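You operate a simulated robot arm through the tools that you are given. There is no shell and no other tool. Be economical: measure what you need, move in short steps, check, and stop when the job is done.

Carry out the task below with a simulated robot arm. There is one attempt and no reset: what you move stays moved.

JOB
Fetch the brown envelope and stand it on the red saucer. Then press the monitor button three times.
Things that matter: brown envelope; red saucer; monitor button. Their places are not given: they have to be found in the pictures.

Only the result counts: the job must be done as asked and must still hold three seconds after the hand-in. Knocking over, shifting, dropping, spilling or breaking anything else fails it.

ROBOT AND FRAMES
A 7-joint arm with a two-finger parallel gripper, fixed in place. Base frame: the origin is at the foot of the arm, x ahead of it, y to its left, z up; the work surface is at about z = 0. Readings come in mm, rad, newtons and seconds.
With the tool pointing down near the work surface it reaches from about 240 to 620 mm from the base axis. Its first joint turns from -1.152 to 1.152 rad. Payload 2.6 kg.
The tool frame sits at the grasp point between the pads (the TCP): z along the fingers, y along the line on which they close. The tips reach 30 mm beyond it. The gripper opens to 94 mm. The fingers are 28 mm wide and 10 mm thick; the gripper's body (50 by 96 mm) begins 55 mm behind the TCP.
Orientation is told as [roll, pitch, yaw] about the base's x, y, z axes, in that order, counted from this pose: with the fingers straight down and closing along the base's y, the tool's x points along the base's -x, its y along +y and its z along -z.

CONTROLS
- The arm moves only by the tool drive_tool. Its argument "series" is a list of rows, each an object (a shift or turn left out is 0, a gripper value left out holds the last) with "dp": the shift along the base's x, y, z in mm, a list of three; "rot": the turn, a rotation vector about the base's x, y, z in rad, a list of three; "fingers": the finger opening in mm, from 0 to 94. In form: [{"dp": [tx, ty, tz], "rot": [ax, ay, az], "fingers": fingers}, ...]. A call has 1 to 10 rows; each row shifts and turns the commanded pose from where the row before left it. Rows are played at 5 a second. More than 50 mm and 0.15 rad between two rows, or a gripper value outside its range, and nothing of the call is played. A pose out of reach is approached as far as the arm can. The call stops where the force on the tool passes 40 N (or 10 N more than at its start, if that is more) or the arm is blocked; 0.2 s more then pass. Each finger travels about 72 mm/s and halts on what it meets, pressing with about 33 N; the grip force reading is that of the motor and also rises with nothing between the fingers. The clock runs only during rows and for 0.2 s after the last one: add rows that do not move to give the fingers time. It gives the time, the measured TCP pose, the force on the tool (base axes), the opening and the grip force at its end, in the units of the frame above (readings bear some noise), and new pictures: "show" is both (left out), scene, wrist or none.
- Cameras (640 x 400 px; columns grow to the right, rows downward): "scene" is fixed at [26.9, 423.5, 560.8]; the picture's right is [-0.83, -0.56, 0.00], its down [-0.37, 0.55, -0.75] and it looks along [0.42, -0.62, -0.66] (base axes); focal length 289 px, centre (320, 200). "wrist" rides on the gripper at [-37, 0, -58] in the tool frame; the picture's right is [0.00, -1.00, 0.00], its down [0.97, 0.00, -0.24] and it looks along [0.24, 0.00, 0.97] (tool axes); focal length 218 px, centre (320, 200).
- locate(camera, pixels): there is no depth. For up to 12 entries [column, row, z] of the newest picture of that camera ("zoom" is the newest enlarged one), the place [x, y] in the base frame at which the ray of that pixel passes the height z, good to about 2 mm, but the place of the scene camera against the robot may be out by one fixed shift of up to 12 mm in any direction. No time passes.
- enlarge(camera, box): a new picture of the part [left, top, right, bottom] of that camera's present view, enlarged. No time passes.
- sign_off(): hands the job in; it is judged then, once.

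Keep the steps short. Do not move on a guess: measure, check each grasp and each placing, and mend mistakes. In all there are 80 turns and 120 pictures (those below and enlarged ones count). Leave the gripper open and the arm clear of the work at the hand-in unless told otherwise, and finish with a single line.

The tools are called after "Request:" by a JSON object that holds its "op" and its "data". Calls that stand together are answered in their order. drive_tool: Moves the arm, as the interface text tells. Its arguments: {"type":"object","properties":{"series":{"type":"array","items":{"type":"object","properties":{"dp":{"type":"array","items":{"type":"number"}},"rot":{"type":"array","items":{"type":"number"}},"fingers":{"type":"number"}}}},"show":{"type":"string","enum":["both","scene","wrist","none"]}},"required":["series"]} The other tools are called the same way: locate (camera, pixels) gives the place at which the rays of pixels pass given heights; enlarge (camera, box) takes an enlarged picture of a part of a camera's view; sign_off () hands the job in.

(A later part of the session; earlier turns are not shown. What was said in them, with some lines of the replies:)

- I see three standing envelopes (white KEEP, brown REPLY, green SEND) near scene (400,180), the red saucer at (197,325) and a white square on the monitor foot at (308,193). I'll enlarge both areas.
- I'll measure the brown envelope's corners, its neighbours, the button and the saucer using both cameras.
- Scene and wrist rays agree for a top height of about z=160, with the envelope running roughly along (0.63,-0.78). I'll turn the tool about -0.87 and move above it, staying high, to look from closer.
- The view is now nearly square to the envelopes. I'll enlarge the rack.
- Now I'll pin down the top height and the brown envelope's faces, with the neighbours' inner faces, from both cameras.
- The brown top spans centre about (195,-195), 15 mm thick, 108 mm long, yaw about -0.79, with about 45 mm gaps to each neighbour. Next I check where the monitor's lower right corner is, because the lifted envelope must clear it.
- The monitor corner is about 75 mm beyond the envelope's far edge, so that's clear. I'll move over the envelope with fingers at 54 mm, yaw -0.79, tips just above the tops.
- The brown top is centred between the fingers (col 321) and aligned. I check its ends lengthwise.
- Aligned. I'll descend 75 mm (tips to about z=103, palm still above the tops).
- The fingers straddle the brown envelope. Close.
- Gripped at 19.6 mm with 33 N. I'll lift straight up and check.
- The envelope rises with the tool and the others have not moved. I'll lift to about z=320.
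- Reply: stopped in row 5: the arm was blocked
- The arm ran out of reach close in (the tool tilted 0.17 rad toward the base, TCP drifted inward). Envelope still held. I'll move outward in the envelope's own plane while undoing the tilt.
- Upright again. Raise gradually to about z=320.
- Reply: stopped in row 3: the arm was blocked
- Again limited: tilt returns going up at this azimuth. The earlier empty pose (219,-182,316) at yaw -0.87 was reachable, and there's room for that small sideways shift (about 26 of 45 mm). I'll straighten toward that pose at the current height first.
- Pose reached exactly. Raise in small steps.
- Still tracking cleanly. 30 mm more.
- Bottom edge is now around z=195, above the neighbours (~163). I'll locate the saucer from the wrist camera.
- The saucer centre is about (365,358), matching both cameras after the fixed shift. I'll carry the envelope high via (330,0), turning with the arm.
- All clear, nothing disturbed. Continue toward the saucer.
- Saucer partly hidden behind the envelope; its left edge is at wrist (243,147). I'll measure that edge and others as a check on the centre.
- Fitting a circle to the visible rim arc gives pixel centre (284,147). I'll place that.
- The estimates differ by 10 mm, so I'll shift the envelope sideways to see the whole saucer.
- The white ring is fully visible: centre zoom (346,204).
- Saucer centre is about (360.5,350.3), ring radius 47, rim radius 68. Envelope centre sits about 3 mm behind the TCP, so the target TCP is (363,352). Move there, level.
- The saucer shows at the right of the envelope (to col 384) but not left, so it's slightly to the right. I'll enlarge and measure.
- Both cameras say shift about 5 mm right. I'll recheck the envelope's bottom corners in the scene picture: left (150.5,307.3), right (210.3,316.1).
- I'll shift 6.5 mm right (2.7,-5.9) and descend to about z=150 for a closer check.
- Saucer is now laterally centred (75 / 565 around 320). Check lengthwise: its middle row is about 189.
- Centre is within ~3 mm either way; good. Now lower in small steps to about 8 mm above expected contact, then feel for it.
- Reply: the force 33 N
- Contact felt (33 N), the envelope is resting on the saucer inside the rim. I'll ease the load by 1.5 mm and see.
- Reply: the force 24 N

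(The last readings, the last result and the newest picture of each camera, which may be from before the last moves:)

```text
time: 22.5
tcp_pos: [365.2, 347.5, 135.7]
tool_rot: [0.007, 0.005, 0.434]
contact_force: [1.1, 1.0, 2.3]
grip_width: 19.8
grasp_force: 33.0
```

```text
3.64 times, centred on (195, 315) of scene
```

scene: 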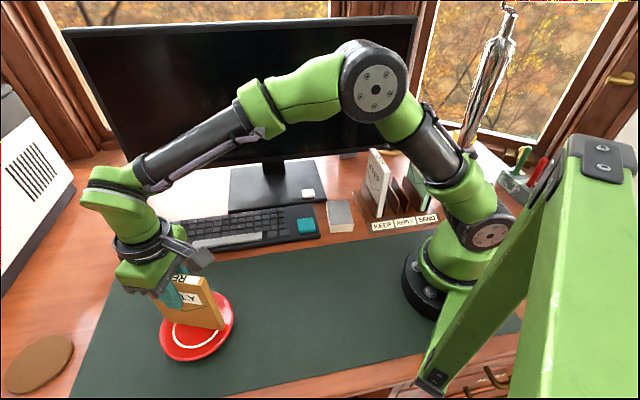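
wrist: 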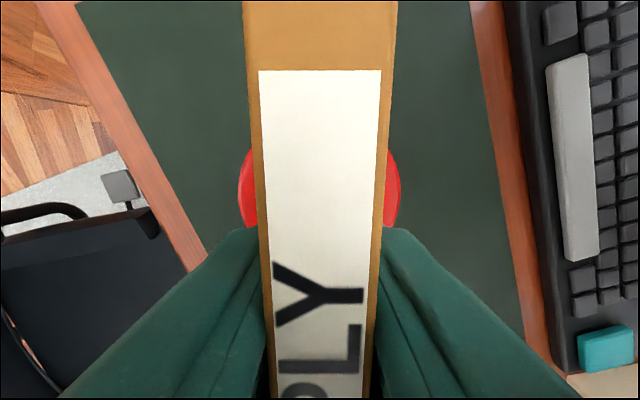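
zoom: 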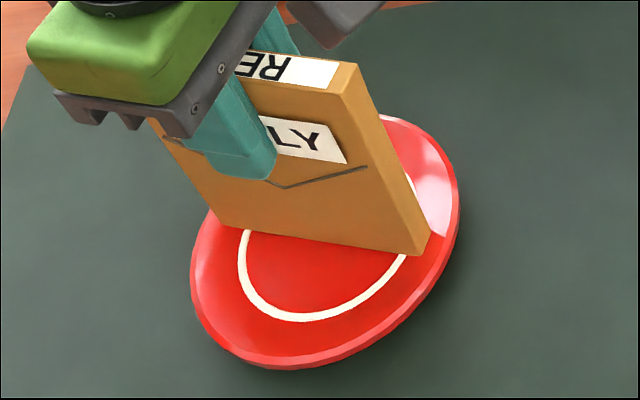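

Load is down to ~2 N and the envelope stands centred. Open gently.

Request:
{"op": "drive_tool", "data": {"series": [{"fingers": 21}, {"fingers": 23}, {"fingers": 26}, {"fingers": 30}, {}]}}

Request:
{"op": "enlarge", "data": {"camera": "scene", "box": [140, 260, 250, 370]}}

```text
time: 23.7
tcp_pos: [366.2, 347.5, 137.4]
tool_rot: [0.007, 0.0, 0.435]
contact_force: [0.6, 0.2, 0.4]
grip_width: 29.9
grasp_force: 0.1
```

scene: 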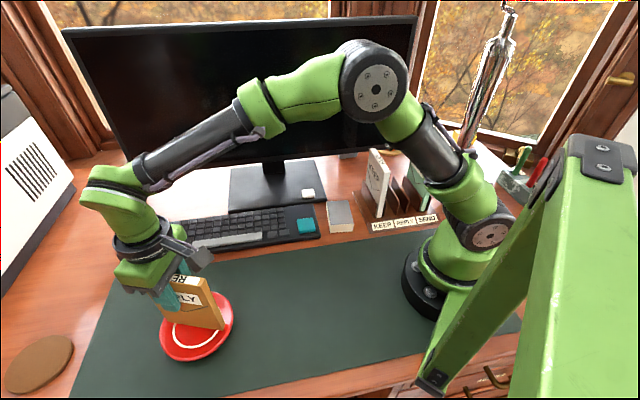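
wrist: 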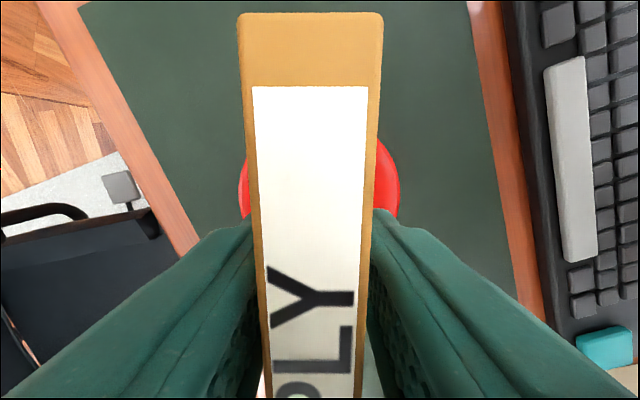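

```text
3.64 times, centred on (195, 315) of scene
```

zoom: 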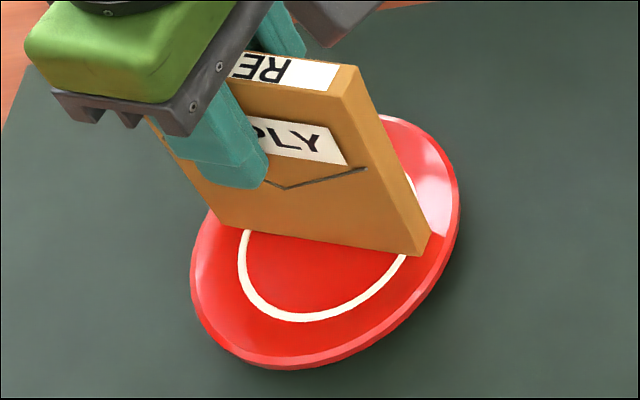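

Still standing. Open further in small steps and watch for leaning.

Request:
{"op": "drive_tool", "data": {"series": [{"fingers": 34}, {"fingers": 40}, {"fingers": 46}, {"fingers": 52}, {}, {}]}}

Request:
{"op": "enlarge", "data": {"camera": "scene", "box": [140, 260, 250, 370]}}

```text
time: 25.1
tcp_pos: [366.2, 346.6, 136.7]
tool_rot: [0.008, 0.002, 0.432]
contact_force: [-0.2, 0.8, 0.1]
grip_width: 51.8
grasp_force: 0.0
```

scene: 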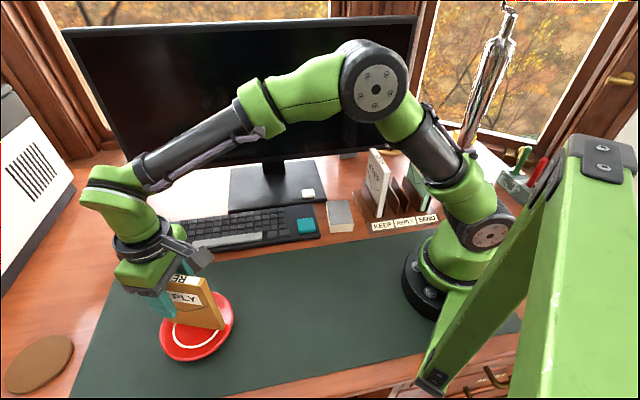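
wrist: 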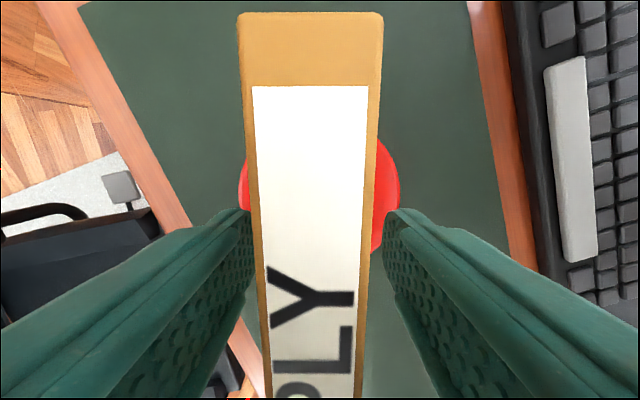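

```text
3.64 times, centred on (195, 315) of scene
```

zoom: 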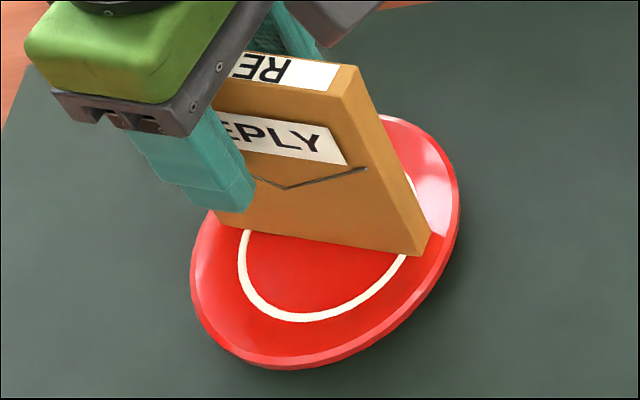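

It stands freely and unmoved. Raise straight up to z≈265.

Request:
{"op": "drive_tool", "data": {"series": [{"dp": [0, 0, 15]}, {"dp": [0, 0, 25]}, {"dp": [0, 0, 30]}, {"dp": [0, 0, 30]}, {"dp": [0, 0, 30]}, {}]}}

Request:
{"op": "enlarge", "data": {"camera": "scene", "box": [140, 240, 260, 370]}}

```text
time: 26.5
tcp_pos: [368.0, 349.4, 267.5]
tool_rot: [0.008, -0.002, 0.434]
contact_force: [0.1, 0.4, 0.5]
grip_width: 52.0
grasp_force: 0.0
```

scene: 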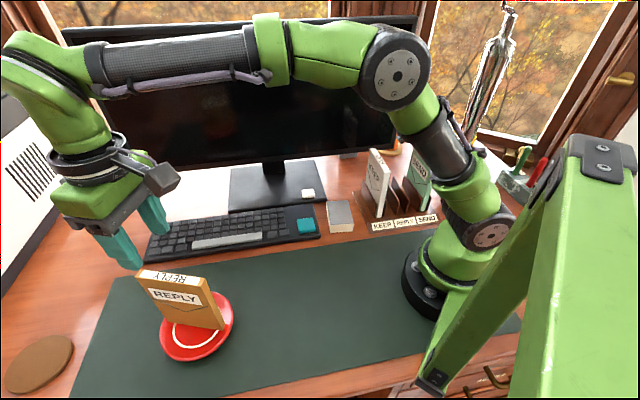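
wrist: 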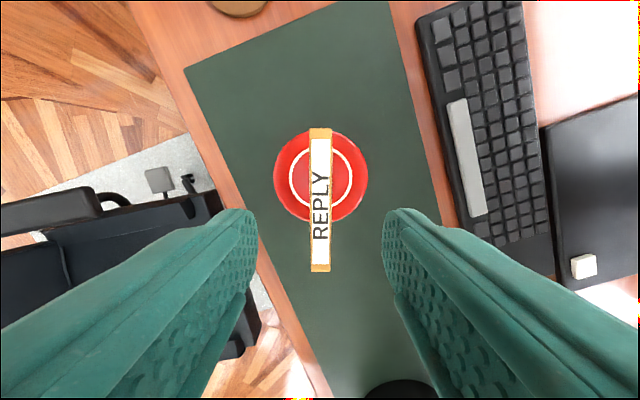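

```text
3.08 times, centred on (200, 305) of scene
```

zoom: 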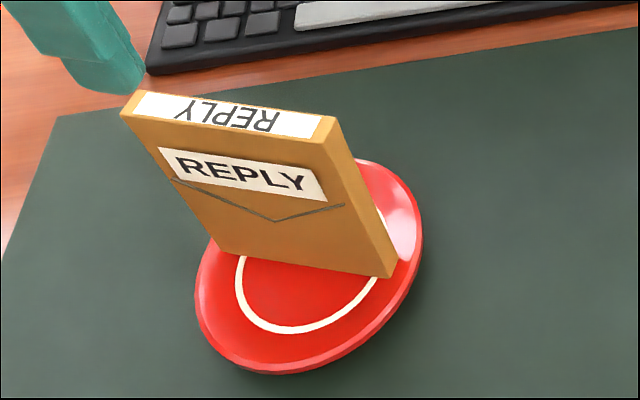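

The envelope stands upright on the saucer (also between pictures). Now the button: white square on the monitor foot at about (413.5,-77.3). I'll close the fingers and travel high to a hover short of it (~(400,-64)), turning to yaw -0.785 so the narrow side faces the screen.

Request:
{"op": "drive_tool", "data": {"series": [{"dp": [3, -41, 0], "rot": [0, 0, -0.122], "fingers": 0}, {"dp": [3, -41, 0], "rot": [0, 0, -0.122]}, {"dp": [3, -41, 0], "rot": [0, 0, -0.122]}, {"dp": [3, -41, 0], "rot": [0, 0, -0.122]}, {"dp": [3, -41, 0], "rot": [0, 0, -0.122]}, {"dp": [3, -41, 0], "rot": [0, 0, -0.122]}, {"dp": [3, -41, 0], "rot": [0, 0, -0.122]}, {"dp": [3, -41, 0], "rot": [0, 0, -0.122]}, {"dp": [3, -41, 0], "rot": [0, 0, -0.122]}, {"dp": [3, -41, 0], "rot": [0, 0, -0.122]}]}}

```text
time: 28.7
tcp_pos: [393.9, -62.0, 264.7]
tool_rot: [0.006, 0.0, -0.786]
contact_force: [0.3, 0.2, -0.1]
grip_width: 0.0
grasp_force: 33.2
```

scene: 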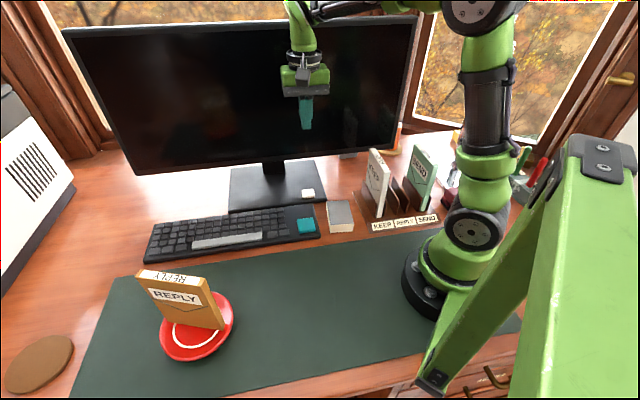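
wrist: 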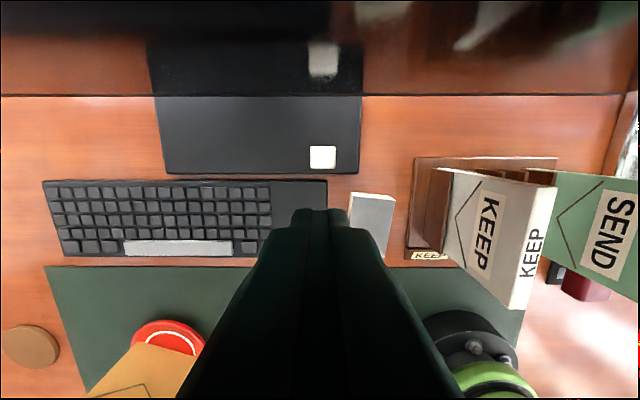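

The button is at wrist (323,157); its mirror image in the screen at (323,58) lets me measure the screen's distance.

Request:
{"op": "locate", "data": {"camera": "wrist", "pixels": [[323, 157, 15], [323, 157, 20], [323, 157, 25], [323, 58, 18], [323, 95, 80], [323, 95, 90], [310, 168, 15], [336, 147, 15], [300, 176, 12], [310, 182, 15]]}}

Request:
{"op": "enlarge", "data": {"camera": "wrist", "box": [250, 30, 400, 210]}}

```text
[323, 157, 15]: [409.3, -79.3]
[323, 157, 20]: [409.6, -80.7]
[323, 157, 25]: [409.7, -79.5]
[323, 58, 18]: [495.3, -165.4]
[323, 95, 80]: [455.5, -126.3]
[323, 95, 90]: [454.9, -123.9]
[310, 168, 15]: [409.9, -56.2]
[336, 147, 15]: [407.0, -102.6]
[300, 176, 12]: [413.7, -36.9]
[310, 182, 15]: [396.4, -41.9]
```

```text
2.22 times, centred on (325, 120) of wrist
```

zoom: 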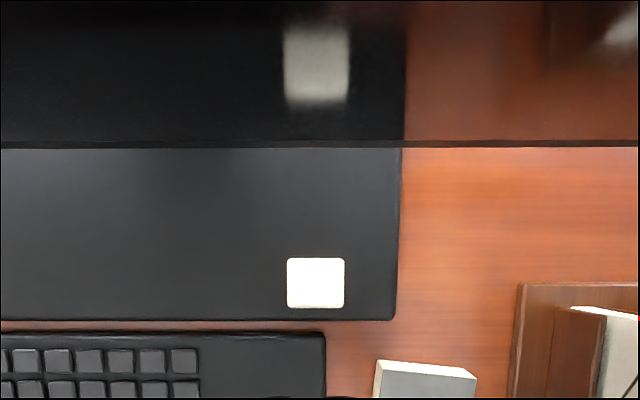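

Button centre is about (409.5,-79.7), 35x31 mm; screen plane n≈406, about 62 mm beyond, which leaves enough room. Move above and descend to z≈85 (tips 55).

Request:
{"op": "drive_tool", "data": {"series": [{"dp": [7, -8, -30]}, {"dp": [7.5, -8, -40]}, {"dp": [0, 0, -40]}, {"dp": [0, 0, -40]}, {"dp": [0, 0, -30]}, {}]}}

```text
time: 30.1
tcp_pos: [411.7, -78.9, 87.2]
tool_rot: [0.005, 0.0, -0.785]
contact_force: [0.7, 0.1, -0.4]
grip_width: 0.0
grasp_force: 32.9
```

scene: 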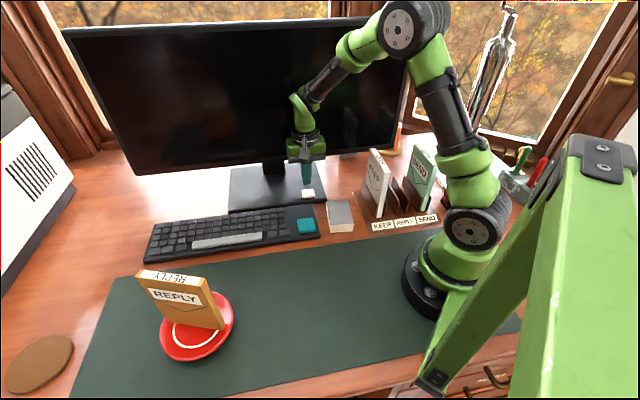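
wrist: 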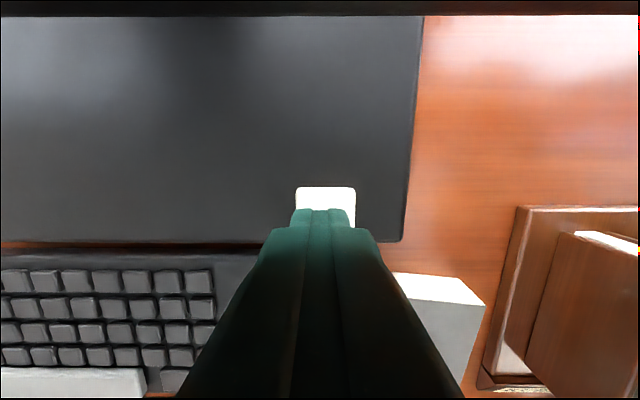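

Request:
{"op": "locate", "data": {"camera": "wrist", "pixels": [[326, 187, 18], [296, 190, 18], [356, 190, 18], [326, 187, 25], [356, 230, 18], [404, 241, 12]]}}

Request:
{"op": "enlarge", "data": {"camera": "scene", "box": [270, 130, 350, 220]}}

```text
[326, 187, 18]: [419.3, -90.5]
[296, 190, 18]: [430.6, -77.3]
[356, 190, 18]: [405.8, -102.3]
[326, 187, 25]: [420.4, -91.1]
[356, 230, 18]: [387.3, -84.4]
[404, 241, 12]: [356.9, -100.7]
```

```text
4.44 times, centred on (310, 175) of scene
```

zoom: 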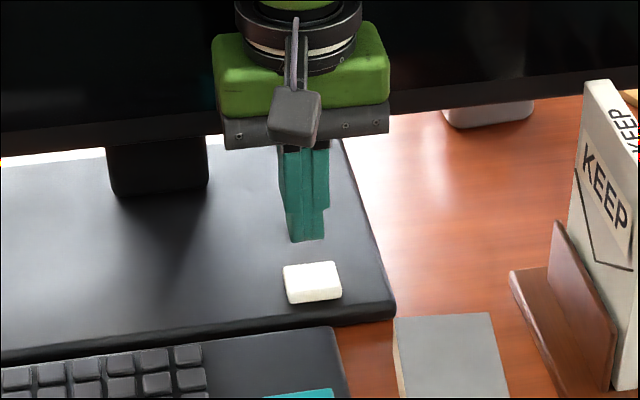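

Aligned within 3 mm (button centre ≈ (408,-80)). Adjust and creep down until contact.

Request:
{"op": "drive_tool", "data": {"series": [{"dp": [-3, -1, -10]}, {"dp": [0, 0, -8]}, {"dp": [0, 0, -5]}, {"dp": [0, 0, -3]}, {"dp": [0, 0, -3]}, {}], "show": "scene"}}

Request:
{"op": "enlarge", "data": {"camera": "scene", "box": [270, 130, 350, 220]}}

```text
time: 31.5
tcp_pos: [406.3, -80.3, 58.8]
tool_rot: [0.007, 0.001, -0.786]
contact_force: [0.2, 0.0, 0.5]
grip_width: 0.0
grasp_force: 33.1
```

scene: 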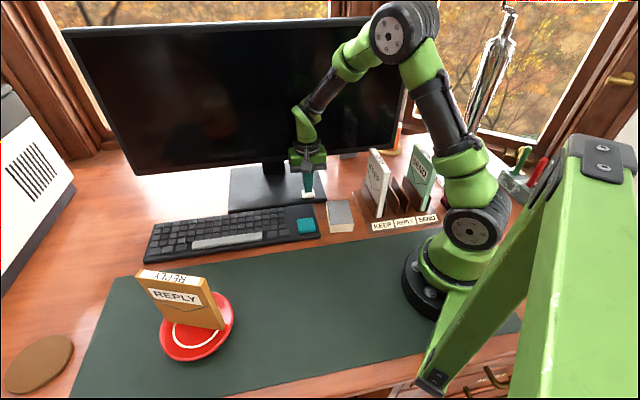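

```text
4.44 times, centred on (310, 175) of scene
```

zoom: 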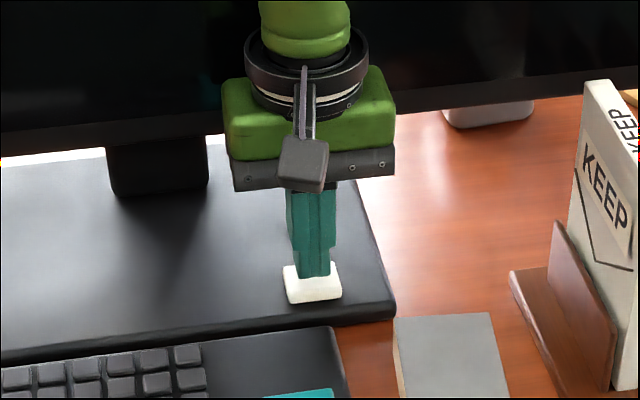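

Tip is just over the button, no contact yet. Creep down 1 mm per row.

Request:
{"op": "drive_tool", "data": {"series": [{"dp": [0, 0, -1]}, {"dp": [0, 0, -1]}, {"dp": [0, 0, -1]}, {"dp": [0, 0, -1]}, {}], "show": "none"}}

```text
time: 32.7
tcp_pos: [407.0, -79.5, 54.4]
tool_rot: [0.005, -0.001, -0.786]
contact_force: [0.7, 0.5, 0.3]
grip_width: 0.0
grasp_force: 32.8
```

Request:
{"op": "drive_tool", "data": {"series": [{"dp": [0, 0, -1]}, {"dp": [0, 0, -1]}, {"dp": [0, 0, -1]}, {}], "show": "none"}}

```text
time: 33.7
tcp_pos: [407.4, -79.9, 51.3]
tool_rot: [0.007, 0.001, -0.784]
contact_force: [-0.2, -0.6, 0.3]
grip_width: 0.0
grasp_force: 33.7
```

Request:
{"op": "drive_tool", "data": {"series": [{"dp": [0, 0, -1]}, {"dp": [0, 0, -1]}, {}], "show": "none"}}

```text
time: 34.5
tcp_pos: [408.1, -80.0, 49.7]
tool_rot: [0.007, 0.001, -0.784]
contact_force: [-0.1, -0.5, 2.9]
grip_width: 0.0
grasp_force: 32.9
```

First touch (2.9 N at z=49.7). Press on in 1 mm rows.

Request:
{"op": "drive_tool", "data": {"series": [{"dp": [0, 0, -1]}, {"dp": [0, 0, -1]}, {}], "show": "none"}}

```text
time: 35.3
tcp_pos: [408.7, -78.9, 47.6]
tool_rot: [0.009, -0.001, -0.785]
contact_force: [-4.7, 0.9, 15.2]
grip_width: 0.0
grasp_force: 33.1
```

15 N after 2 mm. One more millimetre to see whether it bottoms out.

Request:
{"op": "drive_tool", "data": {"series": [{"dp": [0, 0, -1]}, {}]}}

Request:
{"op": "enlarge", "data": {"camera": "scene", "box": [270, 130, 350, 220]}}

```text
time: 35.9
tcp_pos: [408.4, -79.3, 46.2]
tool_rot: [0.009, -0.001, -0.782]
contact_force: [0.8, 1.6, 18.9]
grip_width: 0.0
grasp_force: 32.8
```

scene: 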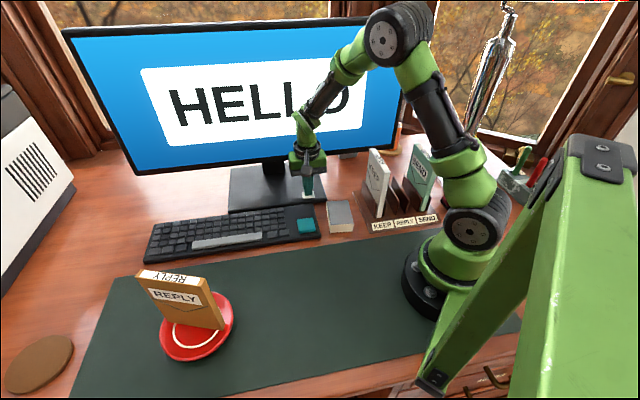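
wrist: 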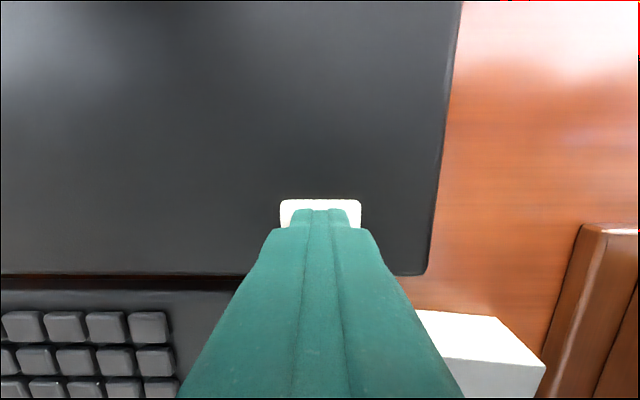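

```text
4.44 times, centred on (310, 175) of scene
```

zoom: 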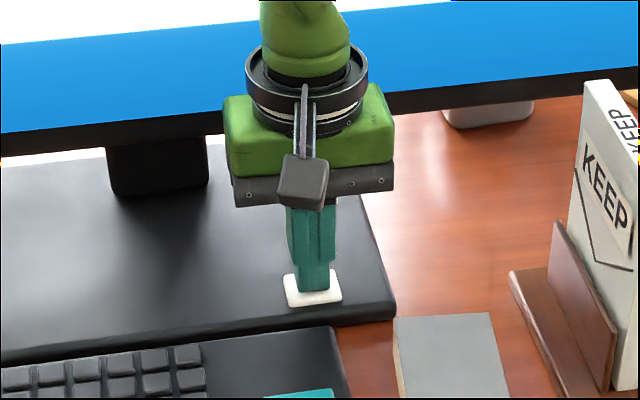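

Press one registered: the screen shows HELLO. Lift clear fully and look.

Request:
{"op": "drive_tool", "data": {"series": [{"dp": [0, 0, 6]}, {"dp": [0, 0, 8]}, {}, {}], "show": "scene"}}

```text
time: 36.9
tcp_pos: [408.1, -80.4, 61.1]
tool_rot: [0.007, 0.001, -0.785]
contact_force: [-0.7, 0.7, -0.2]
grip_width: 0.2
grasp_force: 33.0
```

scene: 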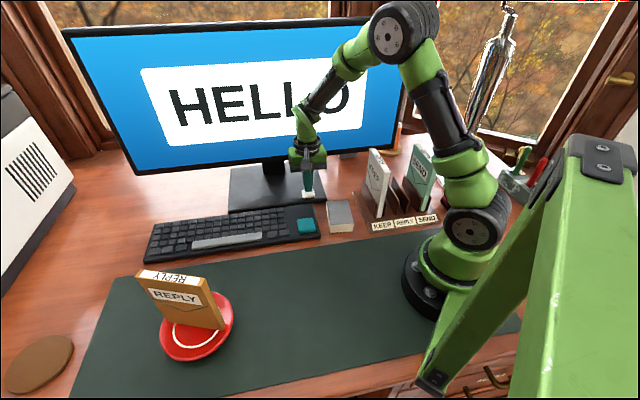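

Second press to the same depth (about z=46).

Request:
{"op": "drive_tool", "data": {"series": [{"dp": [0, 0, -6]}, {"dp": [0, 0, -4]}, {"dp": [0, 0, -2]}, {"dp": [0, 0, -2]}, {"dp": [0, 0, -0.5]}, {}], "show": "scene"}}

```text
time: 38.3
tcp_pos: [408.8, -80.6, 47.4]
tool_rot: [0.008, -0.001, -0.787]
contact_force: [-6.3, 0.8, 22.5]
grip_width: 0.1
grasp_force: 33.0
```

scene: 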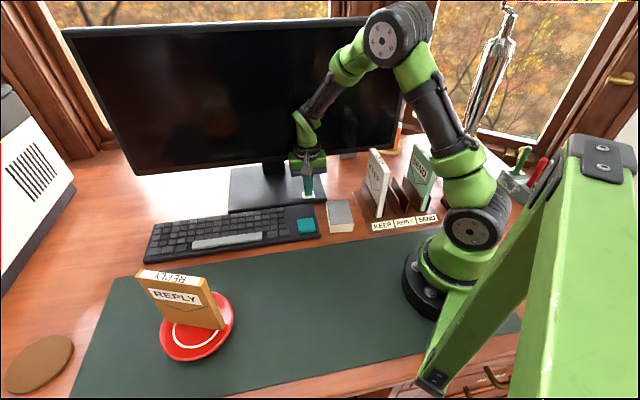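

Press two registered (screen off again). Lift clear.

Request:
{"op": "drive_tool", "data": {"series": [{"dp": [0, 0, 6]}, {"dp": [0, 0, 8.5]}, {}, {}], "show": "scene"}}

```text
time: 39.3
tcp_pos: [408.2, -78.5, 58.7]
tool_rot: [0.007, -0.001, -0.786]
contact_force: [0.5, -0.1, 0.2]
grip_width: 0.3
grasp_force: 33.2
```

scene: 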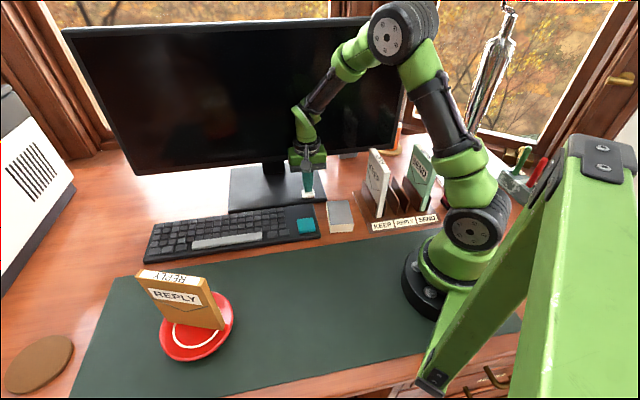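

Still off after release, no double count. Third press.

Request:
{"op": "drive_tool", "data": {"series": [{"dp": [0, 0, -6]}, {"dp": [0, 0, -4]}, {"dp": [0, 0, -2]}, {"dp": [0, 0, -2]}, {"dp": [0, 0, -0.5]}, {}], "show": "scene"}}

```text
time: 40.7
tcp_pos: [410.0, -79.7, 45.6]
tool_rot: [0.007, -0.003, -0.786]
contact_force: [-6.4, 1.6, 24.1]
grip_width: 0.0
grasp_force: 32.5
```

scene: 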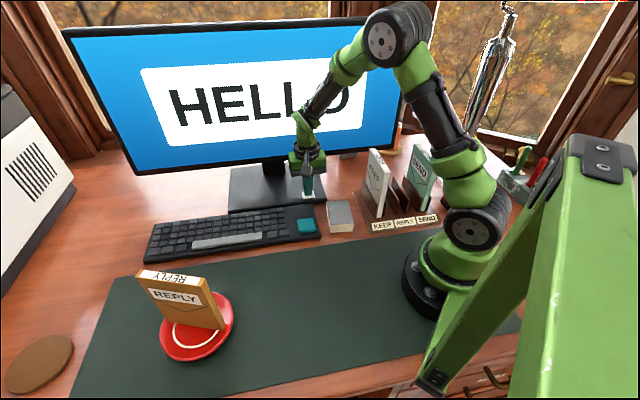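

Third press registered (HELLO on). Lift clear, back away from the screen and open the gripper once high.

Request:
{"op": "drive_tool", "data": {"series": [{"dp": [0, 0, 10]}, {"dp": [0, 0, 30]}, {"dp": [0, 0, 40]}, {"dp": [-15, 15, 40]}, {"dp": [-15, 15, 40]}, {"dp": [-15, 15, 20], "fingers": 60}, {"fingers": 90}, {}, {}]}}

Request:
{"op": "enlarge", "data": {"camera": "scene", "box": [130, 160, 450, 370]}}

```text
time: 42.7
tcp_pos: [363.6, -34.6, 224.2]
tool_rot: [0.007, 0.0, -0.785]
contact_force: [0.1, 0.0, 0.6]
grip_width: 89.8
grasp_force: 0.1
```

scene: 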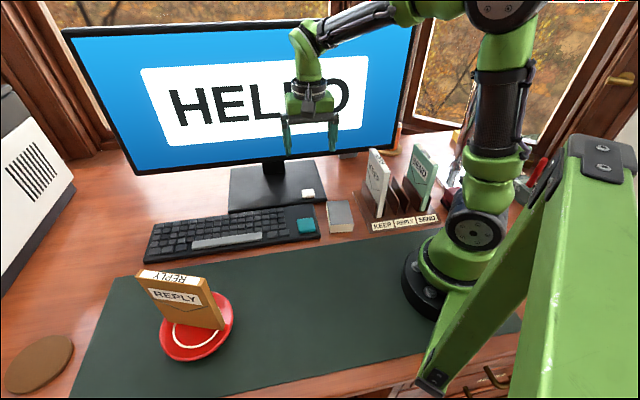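
wrist: 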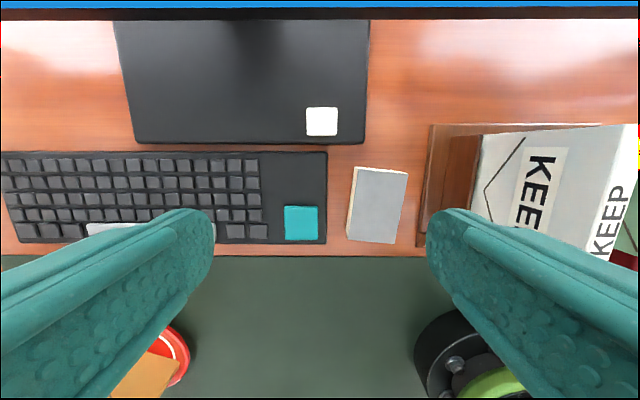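

```text
1.90 times, centred on (290, 265) of scene
```

zoom: 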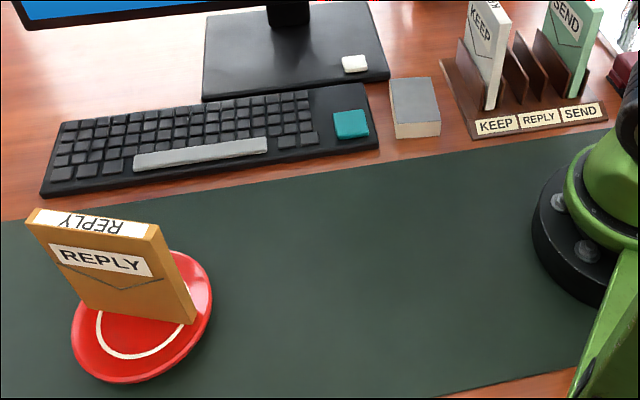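

The envelope stands on the saucer, nothing else has moved, the gripper is open and clear, and three presses were seen on the screen. I'm handing in.

Request:
{"op": "sign_off", "data": {}}

```text
The job is handed in.
```

The brown envelope is standing on the red saucer, the monitor button has been pressed three times (the screen went on, off, on), and the job is handed in.
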